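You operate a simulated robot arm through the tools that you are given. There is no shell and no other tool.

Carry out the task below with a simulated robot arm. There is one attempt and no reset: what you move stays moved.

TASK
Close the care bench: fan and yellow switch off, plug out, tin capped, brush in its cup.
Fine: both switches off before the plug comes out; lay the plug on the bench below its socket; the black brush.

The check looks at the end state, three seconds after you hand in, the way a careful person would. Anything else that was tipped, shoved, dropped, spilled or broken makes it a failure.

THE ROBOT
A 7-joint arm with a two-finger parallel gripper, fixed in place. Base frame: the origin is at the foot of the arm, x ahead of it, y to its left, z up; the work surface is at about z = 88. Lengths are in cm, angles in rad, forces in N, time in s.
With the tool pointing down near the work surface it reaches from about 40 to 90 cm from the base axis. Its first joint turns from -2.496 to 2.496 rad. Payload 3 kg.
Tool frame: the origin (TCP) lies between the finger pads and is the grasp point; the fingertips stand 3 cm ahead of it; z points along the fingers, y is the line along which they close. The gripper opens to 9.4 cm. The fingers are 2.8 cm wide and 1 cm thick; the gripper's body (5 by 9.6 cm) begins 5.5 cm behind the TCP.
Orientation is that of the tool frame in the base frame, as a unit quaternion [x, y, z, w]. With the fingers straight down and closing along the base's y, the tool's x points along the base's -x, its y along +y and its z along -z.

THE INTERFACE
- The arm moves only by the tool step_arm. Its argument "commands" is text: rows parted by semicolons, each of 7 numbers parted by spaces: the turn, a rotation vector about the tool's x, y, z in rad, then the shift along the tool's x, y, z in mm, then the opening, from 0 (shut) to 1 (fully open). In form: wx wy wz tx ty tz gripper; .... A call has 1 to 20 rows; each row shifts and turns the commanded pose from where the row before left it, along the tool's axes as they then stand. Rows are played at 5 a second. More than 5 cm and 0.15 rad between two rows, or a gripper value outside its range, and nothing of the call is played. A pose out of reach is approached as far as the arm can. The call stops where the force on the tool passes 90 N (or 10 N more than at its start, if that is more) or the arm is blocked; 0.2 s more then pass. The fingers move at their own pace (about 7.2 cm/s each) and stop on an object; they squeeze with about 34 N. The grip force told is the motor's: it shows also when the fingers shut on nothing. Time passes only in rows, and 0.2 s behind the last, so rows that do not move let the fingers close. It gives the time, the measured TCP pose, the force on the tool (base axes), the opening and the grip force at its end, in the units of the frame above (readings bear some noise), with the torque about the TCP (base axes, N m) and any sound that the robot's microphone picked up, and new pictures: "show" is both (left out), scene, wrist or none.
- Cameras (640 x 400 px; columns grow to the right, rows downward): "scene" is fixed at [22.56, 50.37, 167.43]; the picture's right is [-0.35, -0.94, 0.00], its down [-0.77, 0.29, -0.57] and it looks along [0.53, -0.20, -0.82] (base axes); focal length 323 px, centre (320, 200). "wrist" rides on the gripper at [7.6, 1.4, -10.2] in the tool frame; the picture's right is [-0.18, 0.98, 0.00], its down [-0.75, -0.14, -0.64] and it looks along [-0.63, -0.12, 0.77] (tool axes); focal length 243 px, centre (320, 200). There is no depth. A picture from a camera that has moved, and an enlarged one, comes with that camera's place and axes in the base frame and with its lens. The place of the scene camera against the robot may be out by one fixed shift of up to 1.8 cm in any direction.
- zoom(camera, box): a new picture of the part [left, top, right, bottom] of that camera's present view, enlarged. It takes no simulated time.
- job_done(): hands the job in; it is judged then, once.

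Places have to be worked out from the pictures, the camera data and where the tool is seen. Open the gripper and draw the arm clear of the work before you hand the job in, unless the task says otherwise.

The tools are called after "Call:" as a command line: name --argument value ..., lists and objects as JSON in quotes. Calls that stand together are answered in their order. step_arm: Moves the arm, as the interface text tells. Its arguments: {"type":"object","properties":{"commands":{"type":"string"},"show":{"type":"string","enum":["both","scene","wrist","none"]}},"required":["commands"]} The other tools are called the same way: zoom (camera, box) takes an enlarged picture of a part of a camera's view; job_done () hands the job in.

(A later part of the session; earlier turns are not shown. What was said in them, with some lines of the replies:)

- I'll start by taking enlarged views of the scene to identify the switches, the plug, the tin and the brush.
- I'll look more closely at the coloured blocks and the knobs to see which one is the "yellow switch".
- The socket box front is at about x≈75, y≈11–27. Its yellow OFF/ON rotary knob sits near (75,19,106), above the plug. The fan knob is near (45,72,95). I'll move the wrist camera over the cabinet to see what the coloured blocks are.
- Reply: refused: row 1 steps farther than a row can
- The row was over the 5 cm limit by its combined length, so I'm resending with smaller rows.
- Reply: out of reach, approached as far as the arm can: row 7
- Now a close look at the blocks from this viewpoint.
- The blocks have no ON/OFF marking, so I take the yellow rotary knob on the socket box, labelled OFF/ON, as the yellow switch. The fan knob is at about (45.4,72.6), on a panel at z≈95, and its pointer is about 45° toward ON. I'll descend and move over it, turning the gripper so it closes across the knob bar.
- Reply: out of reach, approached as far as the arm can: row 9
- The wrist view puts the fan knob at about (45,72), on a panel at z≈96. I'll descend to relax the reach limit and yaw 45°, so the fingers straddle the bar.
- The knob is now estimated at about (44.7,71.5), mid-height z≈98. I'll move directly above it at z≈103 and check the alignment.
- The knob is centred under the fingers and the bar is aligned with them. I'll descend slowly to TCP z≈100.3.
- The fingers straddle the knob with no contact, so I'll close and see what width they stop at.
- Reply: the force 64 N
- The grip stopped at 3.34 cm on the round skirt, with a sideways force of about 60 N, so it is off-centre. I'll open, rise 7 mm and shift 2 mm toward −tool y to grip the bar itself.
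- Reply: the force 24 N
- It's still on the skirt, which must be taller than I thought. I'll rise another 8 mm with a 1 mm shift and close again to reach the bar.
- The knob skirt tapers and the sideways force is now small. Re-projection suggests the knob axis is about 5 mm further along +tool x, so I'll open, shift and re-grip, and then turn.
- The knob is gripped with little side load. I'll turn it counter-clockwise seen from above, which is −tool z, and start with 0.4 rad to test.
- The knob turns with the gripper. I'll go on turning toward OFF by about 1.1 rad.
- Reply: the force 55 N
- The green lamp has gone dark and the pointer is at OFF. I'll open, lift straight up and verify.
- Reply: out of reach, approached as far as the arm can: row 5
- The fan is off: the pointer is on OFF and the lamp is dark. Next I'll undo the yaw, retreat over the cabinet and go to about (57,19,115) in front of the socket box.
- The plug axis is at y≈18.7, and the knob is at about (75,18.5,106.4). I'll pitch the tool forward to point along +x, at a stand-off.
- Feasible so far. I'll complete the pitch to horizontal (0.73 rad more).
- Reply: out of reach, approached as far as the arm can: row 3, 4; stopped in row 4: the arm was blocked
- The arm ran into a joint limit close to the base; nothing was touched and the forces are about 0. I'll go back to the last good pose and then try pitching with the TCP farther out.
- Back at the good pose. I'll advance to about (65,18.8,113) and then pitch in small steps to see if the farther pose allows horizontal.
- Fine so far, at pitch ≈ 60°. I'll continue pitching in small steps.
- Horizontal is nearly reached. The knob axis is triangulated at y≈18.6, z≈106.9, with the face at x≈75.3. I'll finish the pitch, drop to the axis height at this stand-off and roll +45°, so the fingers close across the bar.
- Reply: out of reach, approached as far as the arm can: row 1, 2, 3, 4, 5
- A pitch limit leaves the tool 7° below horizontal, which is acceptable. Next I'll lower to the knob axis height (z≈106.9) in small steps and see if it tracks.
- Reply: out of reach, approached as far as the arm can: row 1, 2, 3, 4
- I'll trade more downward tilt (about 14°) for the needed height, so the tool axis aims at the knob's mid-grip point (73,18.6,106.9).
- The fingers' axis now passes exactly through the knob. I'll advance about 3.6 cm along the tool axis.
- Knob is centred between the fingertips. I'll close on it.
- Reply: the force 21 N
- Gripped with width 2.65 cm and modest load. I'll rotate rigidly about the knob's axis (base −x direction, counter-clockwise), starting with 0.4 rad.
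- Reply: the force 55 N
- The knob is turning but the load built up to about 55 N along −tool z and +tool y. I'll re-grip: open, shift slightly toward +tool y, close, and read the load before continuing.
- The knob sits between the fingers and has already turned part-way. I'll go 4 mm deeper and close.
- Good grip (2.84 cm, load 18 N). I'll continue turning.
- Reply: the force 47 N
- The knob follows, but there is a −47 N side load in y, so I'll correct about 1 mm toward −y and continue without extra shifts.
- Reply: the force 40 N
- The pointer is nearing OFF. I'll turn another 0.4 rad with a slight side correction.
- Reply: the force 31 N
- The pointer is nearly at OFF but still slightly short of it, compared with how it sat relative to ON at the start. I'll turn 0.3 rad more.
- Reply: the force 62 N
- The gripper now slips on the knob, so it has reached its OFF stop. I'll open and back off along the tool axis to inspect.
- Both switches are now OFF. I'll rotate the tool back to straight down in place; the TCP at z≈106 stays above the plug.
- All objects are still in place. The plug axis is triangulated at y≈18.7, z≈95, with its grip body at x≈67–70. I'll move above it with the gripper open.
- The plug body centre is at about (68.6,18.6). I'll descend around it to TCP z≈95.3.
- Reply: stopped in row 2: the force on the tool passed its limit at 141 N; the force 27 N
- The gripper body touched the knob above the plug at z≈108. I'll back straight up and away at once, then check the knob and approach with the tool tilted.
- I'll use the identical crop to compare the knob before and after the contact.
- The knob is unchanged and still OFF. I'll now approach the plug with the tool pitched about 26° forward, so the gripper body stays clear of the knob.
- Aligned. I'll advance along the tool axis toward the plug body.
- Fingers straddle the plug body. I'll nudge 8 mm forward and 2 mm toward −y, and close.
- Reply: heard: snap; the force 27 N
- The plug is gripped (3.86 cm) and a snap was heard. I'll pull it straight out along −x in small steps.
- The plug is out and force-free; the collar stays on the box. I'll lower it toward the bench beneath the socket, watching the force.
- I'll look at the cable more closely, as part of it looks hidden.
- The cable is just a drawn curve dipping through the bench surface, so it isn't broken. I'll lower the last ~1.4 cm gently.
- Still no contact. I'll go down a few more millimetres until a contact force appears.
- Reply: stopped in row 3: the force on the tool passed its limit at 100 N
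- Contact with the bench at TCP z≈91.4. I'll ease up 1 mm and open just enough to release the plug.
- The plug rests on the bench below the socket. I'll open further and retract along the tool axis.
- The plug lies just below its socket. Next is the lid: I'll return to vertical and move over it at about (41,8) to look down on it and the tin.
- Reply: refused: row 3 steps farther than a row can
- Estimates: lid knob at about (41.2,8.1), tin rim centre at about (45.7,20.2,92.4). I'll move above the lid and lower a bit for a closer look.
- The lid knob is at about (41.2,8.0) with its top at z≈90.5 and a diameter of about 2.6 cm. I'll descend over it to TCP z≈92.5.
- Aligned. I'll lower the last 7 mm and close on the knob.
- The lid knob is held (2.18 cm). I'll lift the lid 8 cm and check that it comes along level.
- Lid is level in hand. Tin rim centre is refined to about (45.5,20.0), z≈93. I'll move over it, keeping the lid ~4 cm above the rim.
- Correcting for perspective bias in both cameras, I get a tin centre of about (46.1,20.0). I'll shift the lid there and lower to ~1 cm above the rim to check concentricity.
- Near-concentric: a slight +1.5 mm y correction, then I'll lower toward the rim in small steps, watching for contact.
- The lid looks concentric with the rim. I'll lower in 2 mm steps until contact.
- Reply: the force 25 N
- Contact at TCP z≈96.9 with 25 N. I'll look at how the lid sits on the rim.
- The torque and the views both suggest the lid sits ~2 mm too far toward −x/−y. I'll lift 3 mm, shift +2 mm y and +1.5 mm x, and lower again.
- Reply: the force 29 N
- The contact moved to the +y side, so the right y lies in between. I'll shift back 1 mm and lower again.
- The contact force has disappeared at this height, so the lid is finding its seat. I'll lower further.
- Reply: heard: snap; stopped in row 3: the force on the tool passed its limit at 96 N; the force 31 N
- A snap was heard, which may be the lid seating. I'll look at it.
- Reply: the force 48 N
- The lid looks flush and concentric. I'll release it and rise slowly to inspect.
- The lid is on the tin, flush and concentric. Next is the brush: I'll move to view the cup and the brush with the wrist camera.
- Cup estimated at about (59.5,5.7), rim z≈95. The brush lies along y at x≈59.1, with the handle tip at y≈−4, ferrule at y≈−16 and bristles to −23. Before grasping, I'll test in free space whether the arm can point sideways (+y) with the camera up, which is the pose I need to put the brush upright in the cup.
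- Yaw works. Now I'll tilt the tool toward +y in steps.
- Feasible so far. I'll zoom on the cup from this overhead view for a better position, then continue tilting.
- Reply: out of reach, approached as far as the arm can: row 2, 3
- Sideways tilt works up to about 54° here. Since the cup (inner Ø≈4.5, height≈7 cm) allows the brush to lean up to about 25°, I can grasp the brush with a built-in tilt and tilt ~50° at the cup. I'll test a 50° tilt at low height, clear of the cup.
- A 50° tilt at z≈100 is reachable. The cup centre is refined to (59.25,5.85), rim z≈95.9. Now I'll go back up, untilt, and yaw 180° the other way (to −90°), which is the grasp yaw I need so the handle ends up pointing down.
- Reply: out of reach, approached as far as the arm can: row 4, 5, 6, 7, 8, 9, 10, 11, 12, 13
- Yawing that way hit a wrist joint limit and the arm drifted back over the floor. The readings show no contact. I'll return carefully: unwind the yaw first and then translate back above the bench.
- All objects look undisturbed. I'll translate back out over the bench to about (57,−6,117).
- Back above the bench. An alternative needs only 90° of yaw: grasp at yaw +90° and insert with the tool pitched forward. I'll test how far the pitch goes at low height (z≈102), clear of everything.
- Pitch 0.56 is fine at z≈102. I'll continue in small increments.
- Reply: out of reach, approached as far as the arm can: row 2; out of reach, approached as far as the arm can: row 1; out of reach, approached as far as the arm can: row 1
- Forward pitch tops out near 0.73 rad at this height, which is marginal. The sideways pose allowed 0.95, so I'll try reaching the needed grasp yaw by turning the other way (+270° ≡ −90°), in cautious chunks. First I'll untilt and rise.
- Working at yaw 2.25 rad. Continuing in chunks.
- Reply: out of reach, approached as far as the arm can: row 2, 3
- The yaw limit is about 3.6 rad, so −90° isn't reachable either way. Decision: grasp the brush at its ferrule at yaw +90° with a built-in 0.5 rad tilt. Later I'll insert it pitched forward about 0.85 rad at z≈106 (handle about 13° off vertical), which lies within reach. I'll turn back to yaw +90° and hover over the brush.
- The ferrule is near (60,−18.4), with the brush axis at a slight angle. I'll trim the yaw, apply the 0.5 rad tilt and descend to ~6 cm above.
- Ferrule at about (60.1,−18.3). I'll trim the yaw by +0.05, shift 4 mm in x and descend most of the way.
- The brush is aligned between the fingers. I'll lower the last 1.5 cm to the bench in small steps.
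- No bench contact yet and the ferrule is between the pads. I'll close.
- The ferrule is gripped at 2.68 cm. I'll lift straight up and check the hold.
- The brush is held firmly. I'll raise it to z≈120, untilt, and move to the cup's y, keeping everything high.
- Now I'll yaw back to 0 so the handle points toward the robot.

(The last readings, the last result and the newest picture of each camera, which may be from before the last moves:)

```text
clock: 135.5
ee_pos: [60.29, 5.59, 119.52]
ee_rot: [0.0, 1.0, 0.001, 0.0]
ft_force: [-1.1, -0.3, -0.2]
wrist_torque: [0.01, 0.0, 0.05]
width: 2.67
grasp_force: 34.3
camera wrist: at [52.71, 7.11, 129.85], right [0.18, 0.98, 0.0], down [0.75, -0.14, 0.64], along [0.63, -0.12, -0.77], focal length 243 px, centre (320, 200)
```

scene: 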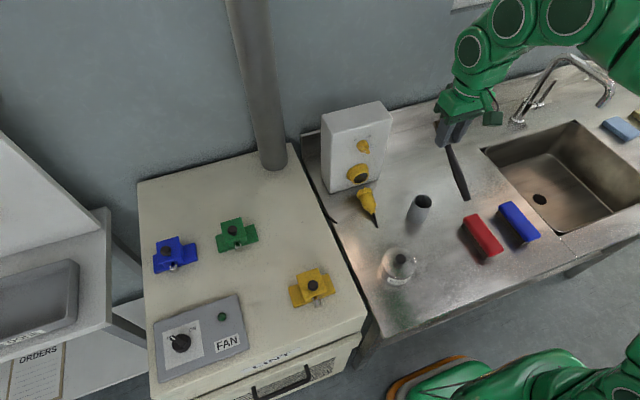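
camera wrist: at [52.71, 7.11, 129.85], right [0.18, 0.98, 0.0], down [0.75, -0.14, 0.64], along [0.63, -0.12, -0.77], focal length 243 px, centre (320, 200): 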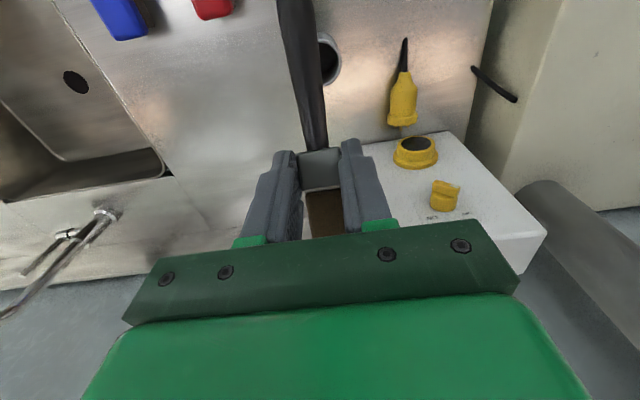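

Handle points toward the robot and down. I'll pitch forward 0.88 rad here, then test the low insertion pose at y≈−6, away from the cup, to be sure it is reachable.

Call:
step_arm --commands "0 -0.1467 0 0 0 0 0;0 -0.1467 0 0 0 0 0;0 -0.1467 0 0 0 0 0;0 -0.1467 0 0 0 0 0;0 -0.1467 0 0 0 0 0;0 -0.1467 0 0 0 0 0;0 0 0 0 -39 0 0;0 0 0 0 -39 0 0;0 0 0 0 -39 0 0;0 0 0 0 0 0 0" --show "both"

```text
clock: 137.7
ee_pos: [60.18, -6.07, 119.56]
ee_rot: [0.001, 0.905, 0.001, 0.425]
ft_force: [0.2, -1.4, -0.9]
wrist_torque: [0.02, 0.01, -0.01]
width: 2.67
grasp_force: 33.9
camera wrist: at [47.53, -4.6, 120.27], right [0.12, 0.98, 0.14], down [-0.01, -0.14, 0.99], along [0.99, -0.12, 0.0], focal length 243 px, centre (320, 200)
```

scene: 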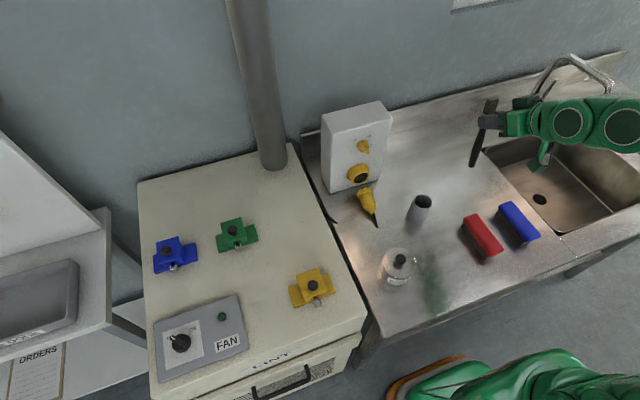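
wrist: 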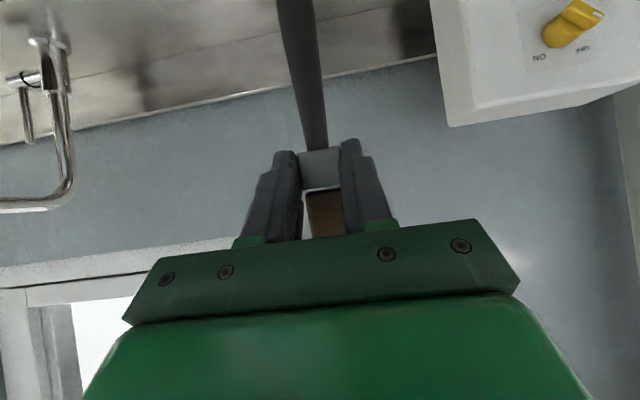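

The brush is nearly vertical, bristles up. I'll test lowering here to TCP z≈105.

Call:
step_arm --commands "0 0 0 29.3 0 20.6 0;0 0 0 29.3 0 20.6 0;0 0 0 0 0 0 0" --show "none"

Call:
step_arm --commands "0 0 0 15 0 10.3 0;0 0 0 15 0 10.3 0;0 0 0 0 0 0 0" --show "both"

```text
clock: 138.5
ee_pos: [59.58, -6.18, 112.42]
ee_rot: [0.0, 0.905, 0.002, 0.426]
ft_force: [0.7, 0.4, -0.7]
wrist_torque: [0.0, 0.0, 0.0]
width: 2.67
grasp_force: 34.0
```

```text
clock: 139.3
ee_pos: [59.35, -6.03, 108.66]
ee_rot: [0.001, 0.905, 0.0, 0.426]
ft_force: [-0.8, -1.0, 0.0]
wrist_torque: [-0.03, 0.0, -0.01]
width: 2.69
grasp_force: 34.4
camera wrist: at [46.74, -4.63, 109.4], right [0.12, 0.98, 0.14], down [-0.02, -0.14, 0.99], along [0.99, -0.12, 0.0], focal length 243 px, centre (320, 200)
```

scene: 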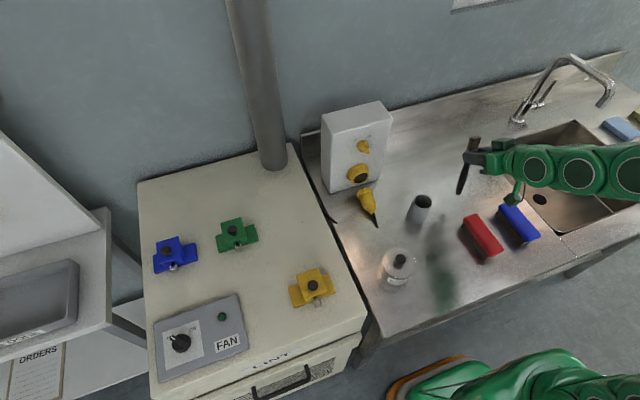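
wrist: 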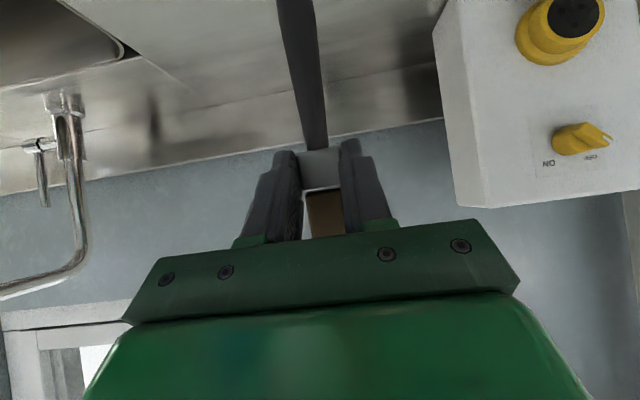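

No reach problem at z≈108.7. I'll lower a bit more.

Call:
step_arm --commands "0 0 0 7.7 0 6.4 0;0 0 0 7.7 0 6.4 0;0 0 0 7.7 0 6.4 0;0 0 0 0 0 0 0" --show "scene"

Call:
zoom --camera "scene" --box '[400, 110, 540, 230]'

```text
clock: 140.3
ee_pos: [59.45, -6.05, 105.77]
ee_rot: [0.002, 0.905, 0.0, 0.426]
ft_force: [-0.5, -0.1, -0.2]
wrist_torque: [0.0, -0.04, 0.0]
width: 2.68
grasp_force: 33.4
```

scene: 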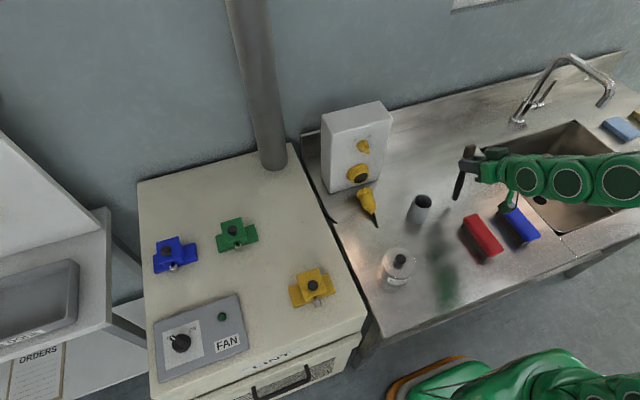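

```text
3.33 times, centred on (470, 170) of scene
camera zoom: at [22.56, 50.37, 167.43], right [-0.35, -0.94, 0.0], down [-0.77, 0.29, -0.57], along [0.53, -0.2, -0.82], focal length 1076 px, centre (-180, 300)
```

zoom: 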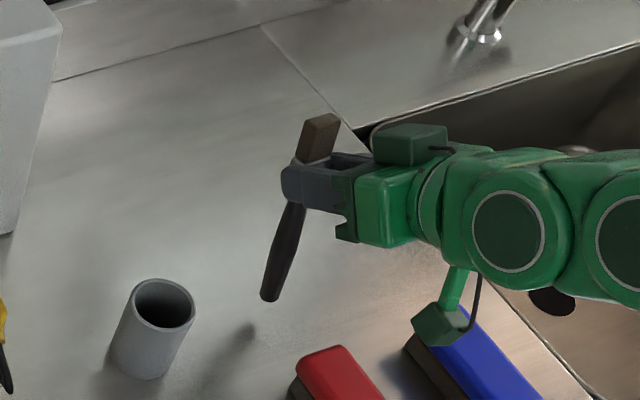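

The insertion pose is reachable, and the brush tip matches my model: at (59.0,−6.05,90.5), measured by scene camera. I'll raise so the tip clears the rim, move over the cup at y≈5.95, and check alignment.

Call:
step_arm --commands "0 0 0 -19.8 0 -16.4 0;0 0 0 -19.8 0 -16.4 0;0 0 0 -22 0 -18.2 0;0 0 0 2.9 0 -3.5 0;0 0 0 0 40 0 0;0 0 0 0 40 0 0;0 0 0 0 40 0 0;0 0 0 0 0 0 0" --show "both"

Call:
zoom --camera "scene" --box '[370, 130, 490, 240]'

Call:
zoom --camera "wrist" --box '[200, 0, 400, 150]'

```text
clock: 142.1
ee_pos: [58.94, 5.96, 113.82]
ee_rot: [0.001, 0.905, 0.001, 0.426]
ft_force: [0.2, 0.3, 0.3]
wrist_torque: [-0.01, 0.04, -0.01]
width: 2.68
grasp_force: 33.5
camera wrist: at [46.26, 7.48, 114.51], right [0.12, 0.98, 0.14], down [-0.01, -0.14, 0.99], along [0.99, -0.12, 0.0], focal length 243 px, centre (320, 200)
```

scene: 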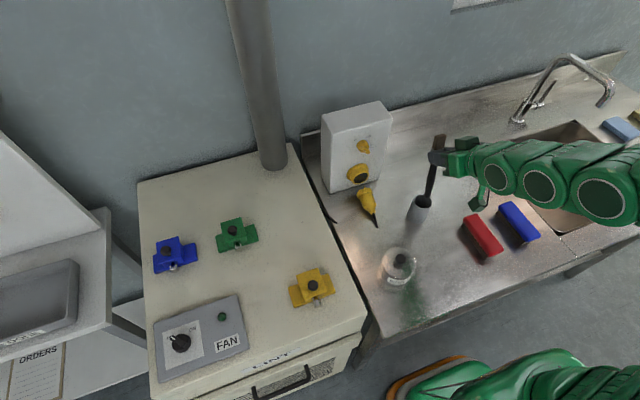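
wrist: 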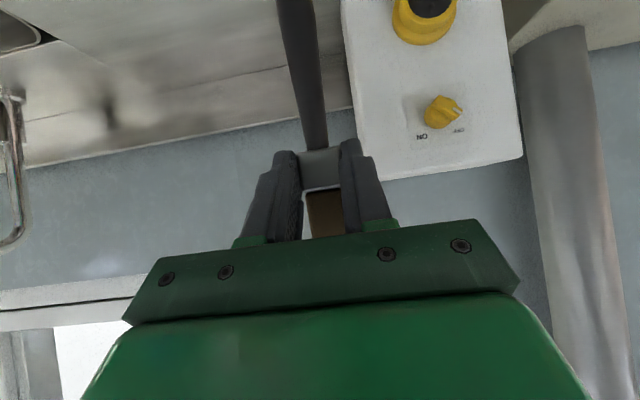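

```text
3.64 times, centred on (430, 185) of scene
camera zoom: at [22.56, 50.37, 167.43], right [-0.35, -0.94, 0.0], down [-0.77, 0.29, -0.57], along [0.53, -0.2, -0.82], focal length 1173 px, centre (-80, 254)
```

zoom: 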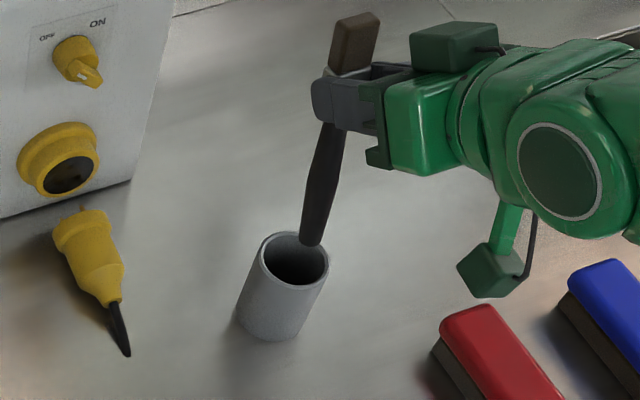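

```text
2.67 times, centred on (300, 75) of wrist
camera zoom: at [46.26, 7.48, 114.51], right [0.12, 0.98, 0.14], down [-0.01, -0.14, 0.99], along [0.99, -0.12, 0.0], focal length 647 px, centre (373, 533)
```

zoom: 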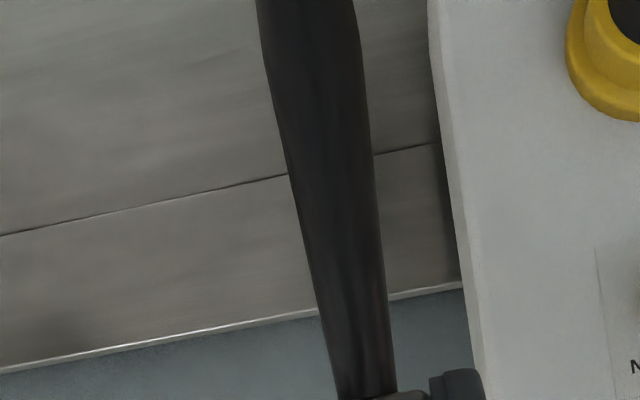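

The brush tip is over the cup opening, with tip ≈(58.5,6.0) and cup ≈(59.15,6.05). I'll lower it into the cup in small steps.

Call:
step_arm --commands "0 0 0 11.6 1 9.6 0;0 0 0 11.6 0 9.6 0;0 0 0 11.6 0 9.6 0;0 0 0 0 0 0 0" --show "scene"

Call:
zoom --camera "scene" --box '[370, 130, 490, 240]'

```text
clock: 143.1
ee_pos: [58.9, 6.06, 109.33]
ee_rot: [0.0, 0.905, 0.002, 0.426]
ft_force: [-0.5, 0.4, -0.4]
wrist_torque: [0.01, 0.0, -0.01]
width: 2.69
grasp_force: 34.4
```

scene: 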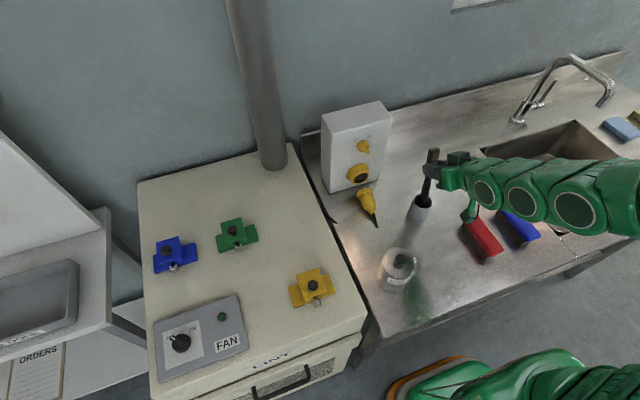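

```text
3.64 times, centred on (430, 185) of scene
camera zoom: at [22.56, 50.37, 167.43], right [-0.35, -0.94, 0.0], down [-0.77, 0.29, -0.57], along [0.53, -0.2, -0.82], focal length 1173 px, centre (-80, 254)
```

zoom: 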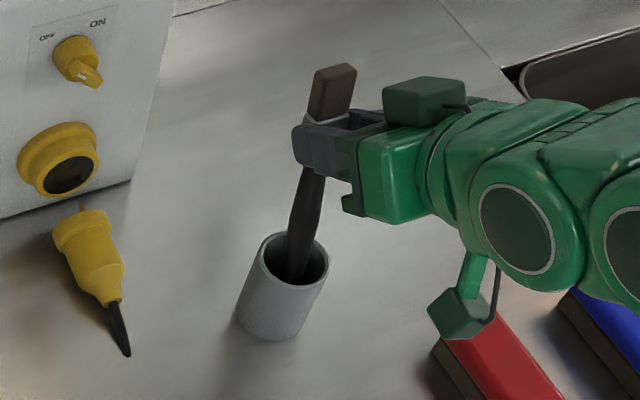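

The handle is inside the cup with no contact. I'll continue lowering ~4 cm.

Call:
step_arm --commands "0 0 0 9.3 0 7.6 0;0 0 0 9.3 0 7.6 0;0 0 0 9.3 0 7.6 0;0 0 0 0 0 0 0" --show "scene"

Call:
zoom --camera "scene" --box '[370, 130, 490, 240]'

```text
clock: 144.1
ee_pos: [59.01, 5.99, 105.76]
ee_rot: [0.001, 0.906, 0.0, 0.424]
ft_force: [0.0, -1.1, -0.4]
wrist_torque: [-0.02, 0.03, 0.0]
width: 2.68
grasp_force: 34.0
```

scene: 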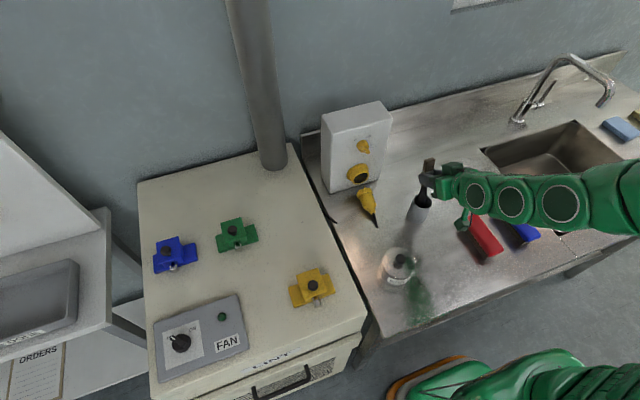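

```text
3.64 times, centred on (430, 185) of scene
camera zoom: at [22.56, 50.37, 167.43], right [-0.35, -0.94, 0.0], down [-0.77, 0.29, -0.57], along [0.53, -0.2, -0.82], focal length 1173 px, centre (-80, 254)
```

zoom: 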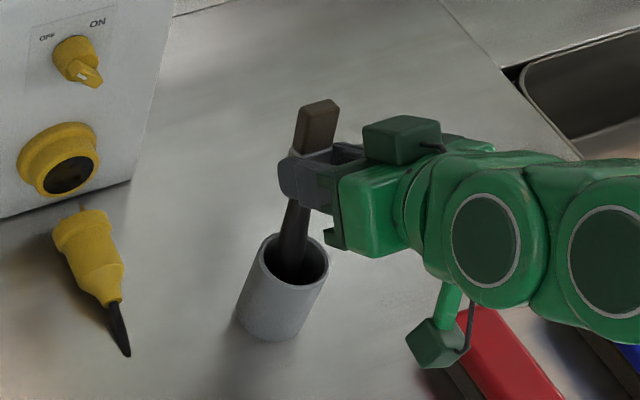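

Tip about 2 cm above the cup floor. I'll lower gently until just before the floor.

Call:
step_arm --commands "0 0 0 3.1 0 2.5 0;0 0 0 3.1 0 2.5 0;0 0 0 3.1 0 2.5 0;0 0 0 0 0 0 0" --show "none"

```text
clock: 145.1
ee_pos: [59.52, 6.16, 104.77]
ee_rot: [0.002, 0.905, -0.001, 0.425]
ft_force: [-11.0, -0.1, 4.1]
wrist_torque: [0.0, 1.04, 0.0]
width: 2.71
grasp_force: 34.3
out of reach, approached as far as the arm can: row 1, 3
```

The reach limit drifted the pose 5 mm in x and the handle now presses the cup side with about 11 N. I'll back off 5 mm along the tool axis to relieve it.

Call:
step_arm --commands "0 0 0 0 -1 -5 0;0 0 0 0 0 0 0" --show "scene"

Call:
zoom --camera "scene" --box '[370, 130, 490, 240]'

```text
clock: 145.7
ee_pos: [59.35, 6.11, 105.37]
ee_rot: [0.002, 0.905, -0.001, 0.425]
ft_force: [-0.5, 0.8, -0.4]
wrist_torque: [-0.01, 0.0, 0.01]
width: 2.67
grasp_force: 33.3
```

scene: 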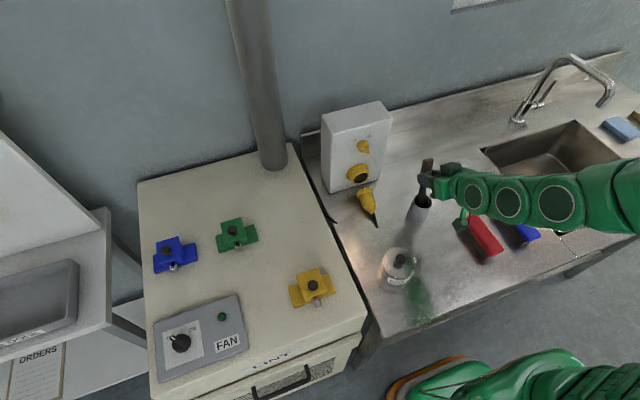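

```text
3.64 times, centred on (430, 185) of scene
camera zoom: at [22.56, 50.37, 167.43], right [-0.35, -0.94, 0.0], down [-0.77, 0.29, -0.57], along [0.53, -0.2, -0.82], focal length 1173 px, centre (-80, 254)
```

zoom: 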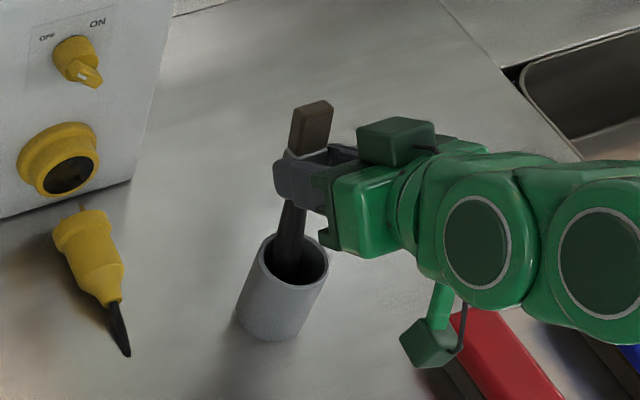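

Force relieved; the cup hasn't moved. I'll open to let the brush settle, then withdraw along the tool axis.

Call:
step_arm --commands "0 0 0 0 0 0 0.32;0 0 0 0 0 0 0.36;0 0 0 0 0 0 0.42;0 0 0 0 0 0 0.6;0 0 0 0 0 0 0.6;0 0 0 0 0 0 0.6" --show "both"

Call:
zoom --camera "scene" --box '[370, 130, 490, 240]'

```text
clock: 147.1
ee_pos: [59.33, 6.07, 105.39]
ee_rot: [0.003, 0.905, -0.001, 0.425]
ft_force: [0.9, 0.8, 0.3]
wrist_torque: [0.0, -0.01, 0.02]
width: 5.63
grasp_force: 0.2
camera wrist: at [46.72, 7.6, 106.0], right [0.12, 0.98, 0.14], down [-0.01, -0.14, 0.99], along [0.99, -0.12, 0.0], focal length 243 px, centre (320, 200)
```

scene: 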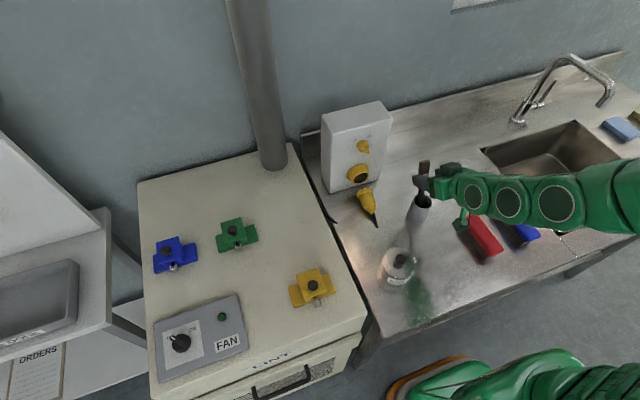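
wrist: 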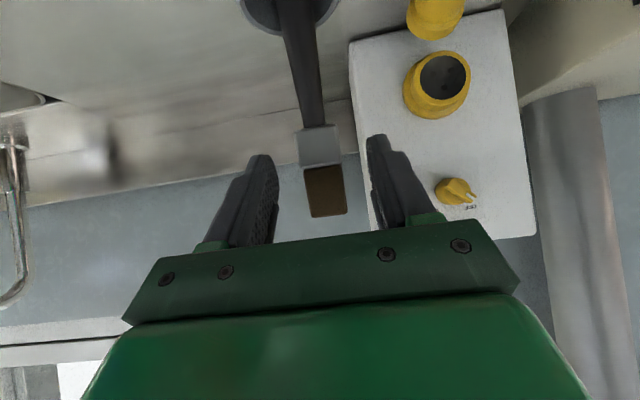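

```text
3.64 times, centred on (430, 185) of scene
camera zoom: at [22.56, 50.37, 167.43], right [-0.35, -0.94, 0.0], down [-0.77, 0.29, -0.57], along [0.53, -0.2, -0.82], focal length 1173 px, centre (-80, 254)
```

zoom: 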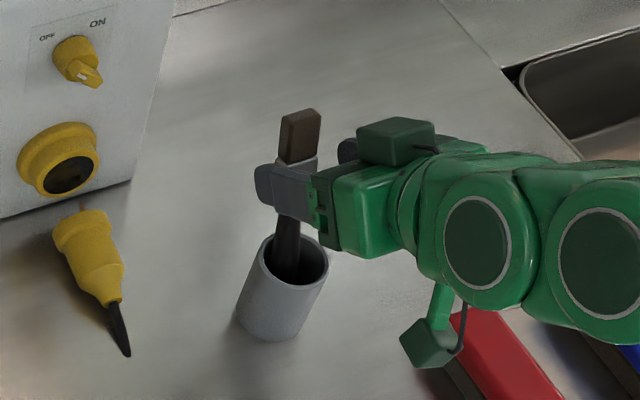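

The brush has settled in the cup. I'll withdraw along the tool axis.

Call:
step_arm --commands "0 0 0 0 0 -20 0.7;0 0 0 0 0 -30 0.7;0 0 0 0 0 -35 0.7;0 0 0 -30 0 -20 0.7;0 0 0 0 0 0 0.7" --show "both"

Call:
zoom --camera "scene" --box '[320, 110, 480, 300]'

```text
clock: 148.3
ee_pos: [54.87, 6.67, 113.77]
ee_rot: [0.004, 0.912, 0.006, 0.409]
ft_force: [0.3, 0.9, 1.0]
wrist_torque: [0.0, 0.0, 0.0]
width: 6.58
grasp_force: 0.0
out of reach, approached as far as the arm can: row 1, 2, 3
camera wrist: at [42.26, 8.14, 114.95], right [0.13, 0.98, 0.15], down [0.02, -0.15, 0.99], along [0.99, -0.12, -0.04], focal length 243 px, centre (320, 200)
```

scene: 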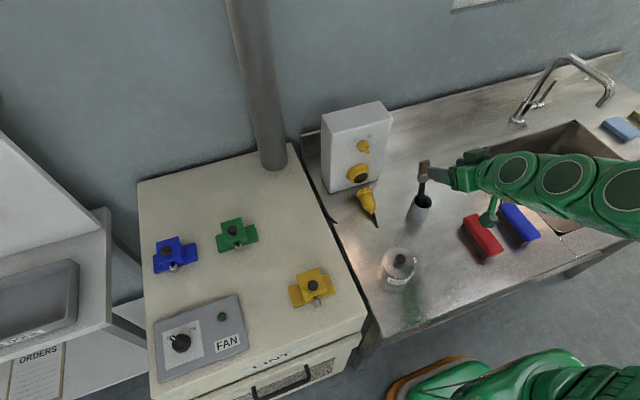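
wrist: 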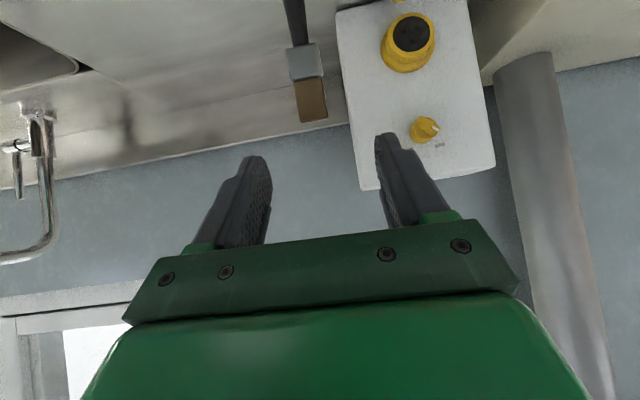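

```text
2.11 times, centred on (400, 205) of scene
camera zoom: at [22.56, 50.37, 167.43], right [-0.35, -0.94, 0.0], down [-0.77, 0.29, -0.57], along [0.53, -0.2, -0.82], focal length 679 px, centre (152, 190)
```

zoom: 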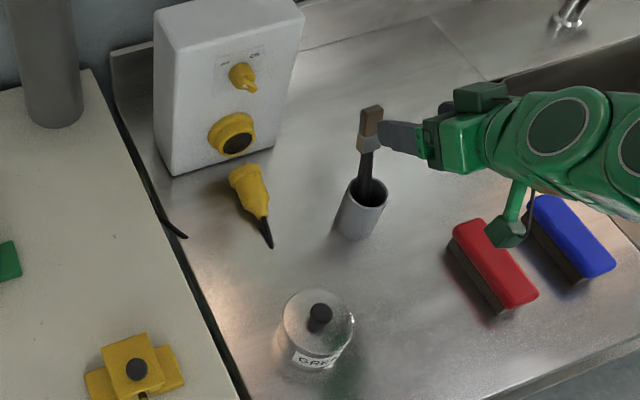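

The brush stands in the cup, bristles up, and the cup is undisturbed. I'll untilt, rise and draw the arm clear for a final check.

Call:
step_arm --commands "0 0 0 -20 0 -25 0.7;0 0.14 0 0 0 0 0.7;0 0.14 0 0 0 0 0.7;0 0.14 0 0 0 0 0.7;0 0.14 0 0 0 0 0.7;0 0.14 0 0 0 0 0.7;0 0.14 0 0 0 0 0.7;0 0 0 0 -40 -20 0.7;0 0 0 0 -40 -20 0.7;0 0 0 0 -40 -10 0.7;0 0 0 0 -40 0 0.7;0 0 0 0 -40 0 0.7;0 0 0 0 0 0 0.7;0 0 0 0 0 0 0.7" --show "both"

Call:
zoom --camera "scene" --box '[320, 110, 480, 300]'

Call:
zoom --camera "scene" --box '[140, 200, 370, 390]'

Call:
zoom --camera "scene" --box '[360, 235, 440, 290]'

Call:
zoom --camera "scene" --box '[350, 130, 380, 165]'

```text
clock: 151.3
ee_pos: [54.02, -13.42, 123.66]
ee_rot: [0.001, 1.0, 0.001, 0.02]
ft_force: [-0.7, -0.5, 0.1]
wrist_torque: [0.01, -0.01, 0.01]
width: 6.59
grasp_force: 0.0
camera wrist: at [45.97, -12.04, 133.62], right [0.19, 0.98, 0.01], down [0.73, -0.14, 0.67], along [0.66, -0.12, -0.74], focal length 243 px, centre (320, 200)
```

scene: 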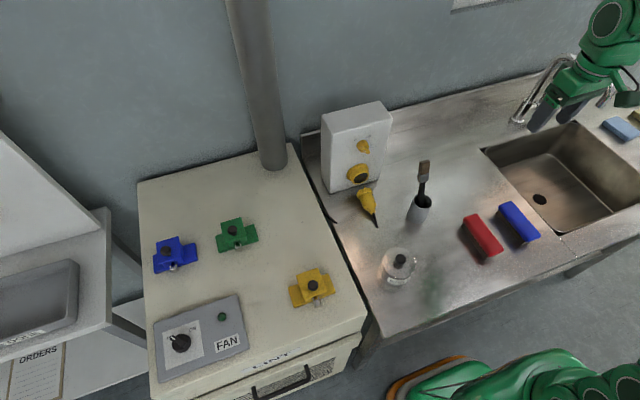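
wrist: 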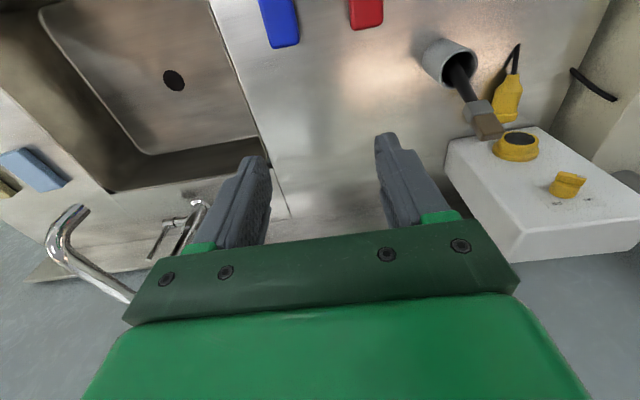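

```text
2.11 times, centred on (400, 205) of scene
camera zoom: at [22.56, 50.37, 167.43], right [-0.35, -0.94, 0.0], down [-0.77, 0.29, -0.57], along [0.53, -0.2, -0.82], focal length 679 px, centre (152, 190)
```

zoom: 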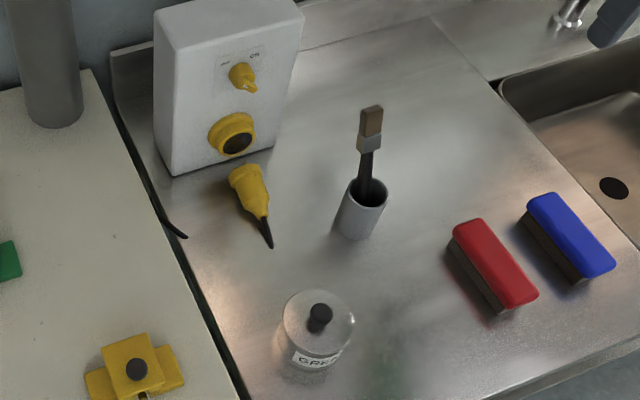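

```text
2.11 times, centred on (255, 295) of scene
camera zoom: at [22.56, 50.37, 167.43], right [-0.35, -0.94, 0.0], down [-0.77, 0.29, -0.57], along [0.53, -0.2, -0.82], focal length 679 px, centre (457, 0)
```

zoom: 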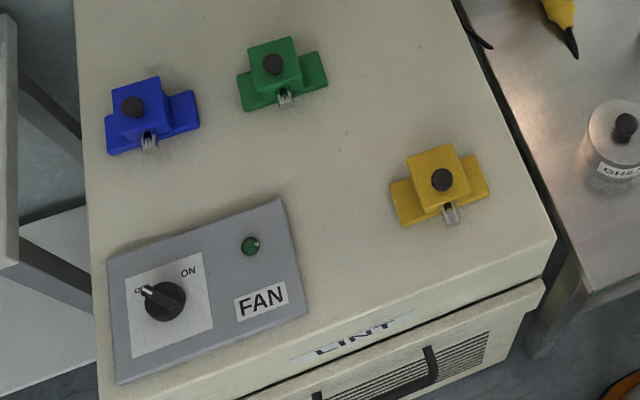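

```text
7.27 times, centred on (400, 262) of scene
camera zoom: at [22.56, 50.37, 167.43], right [-0.35, -0.94, 0.0], down [-0.77, 0.29, -0.57], along [0.53, -0.2, -0.82], focal length 2347 px, centre (-262, -254)
```

zoom: 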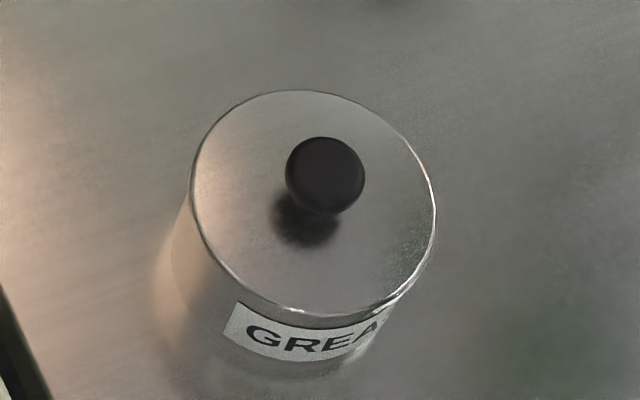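

```text
11.43 times, centred on (365, 148) of scene
camera zoom: at [22.56, 50.37, 167.43], right [-0.35, -0.94, 0.0], down [-0.77, 0.29, -0.57], along [0.53, -0.2, -0.82], focal length 3688 px, centre (-194, 800)
```

zoom: 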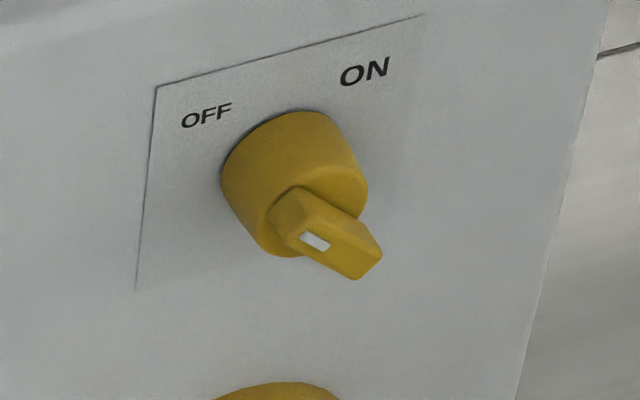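

Final check, from the new pictures:
- **Fan:** pointer on OFF and lamp dark.
- **Yellow switch:** pointer on OFF.
- **Plug:** out and lying on the bench under its socket.
- **Tin:** capped and not shifted.
- **Brush:** black brush upright in its cup.
- **Everything else:** undisturbed. The arm is clear and the gripper is open.

I'm handing in.

Call:
job_done

```text
The job is handed in.
```

The care bench is closed, and I've handed the job in. These are the end states I saw in the last pictures; I haven't seen the result of the check.

- **Fan:** the knob is on OFF and the green lamp is dark.
- **Yellow switch:** the yellow ON/OFF knob on the socket box is on OFF. I took this as the yellow switch because the yellow block on the cabinet has no ON/OFF marking.
- **Plug:** I pulled it only after both switches were off, and it lies on the bench just below its socket.
- **Tin:** the lid is on, flush and centred. A snap was heard as it went down, and the tin did not shift.
- **Brush:** the black-handled brush stands in its cup with the bristles up.

- **Contact with the yellow knob:** the gripper body hit it once, at about 141 N, while I was reaching for the plug. The knob stayed on OFF and showed no change afterwards.
- **Arm over the floor:** while I was preparing to pick up the brush, a wrist limit made the empty arm swing back off the bench. It touched nothing.

Nothing else looked moved, and the arm is clear with the gripper open.
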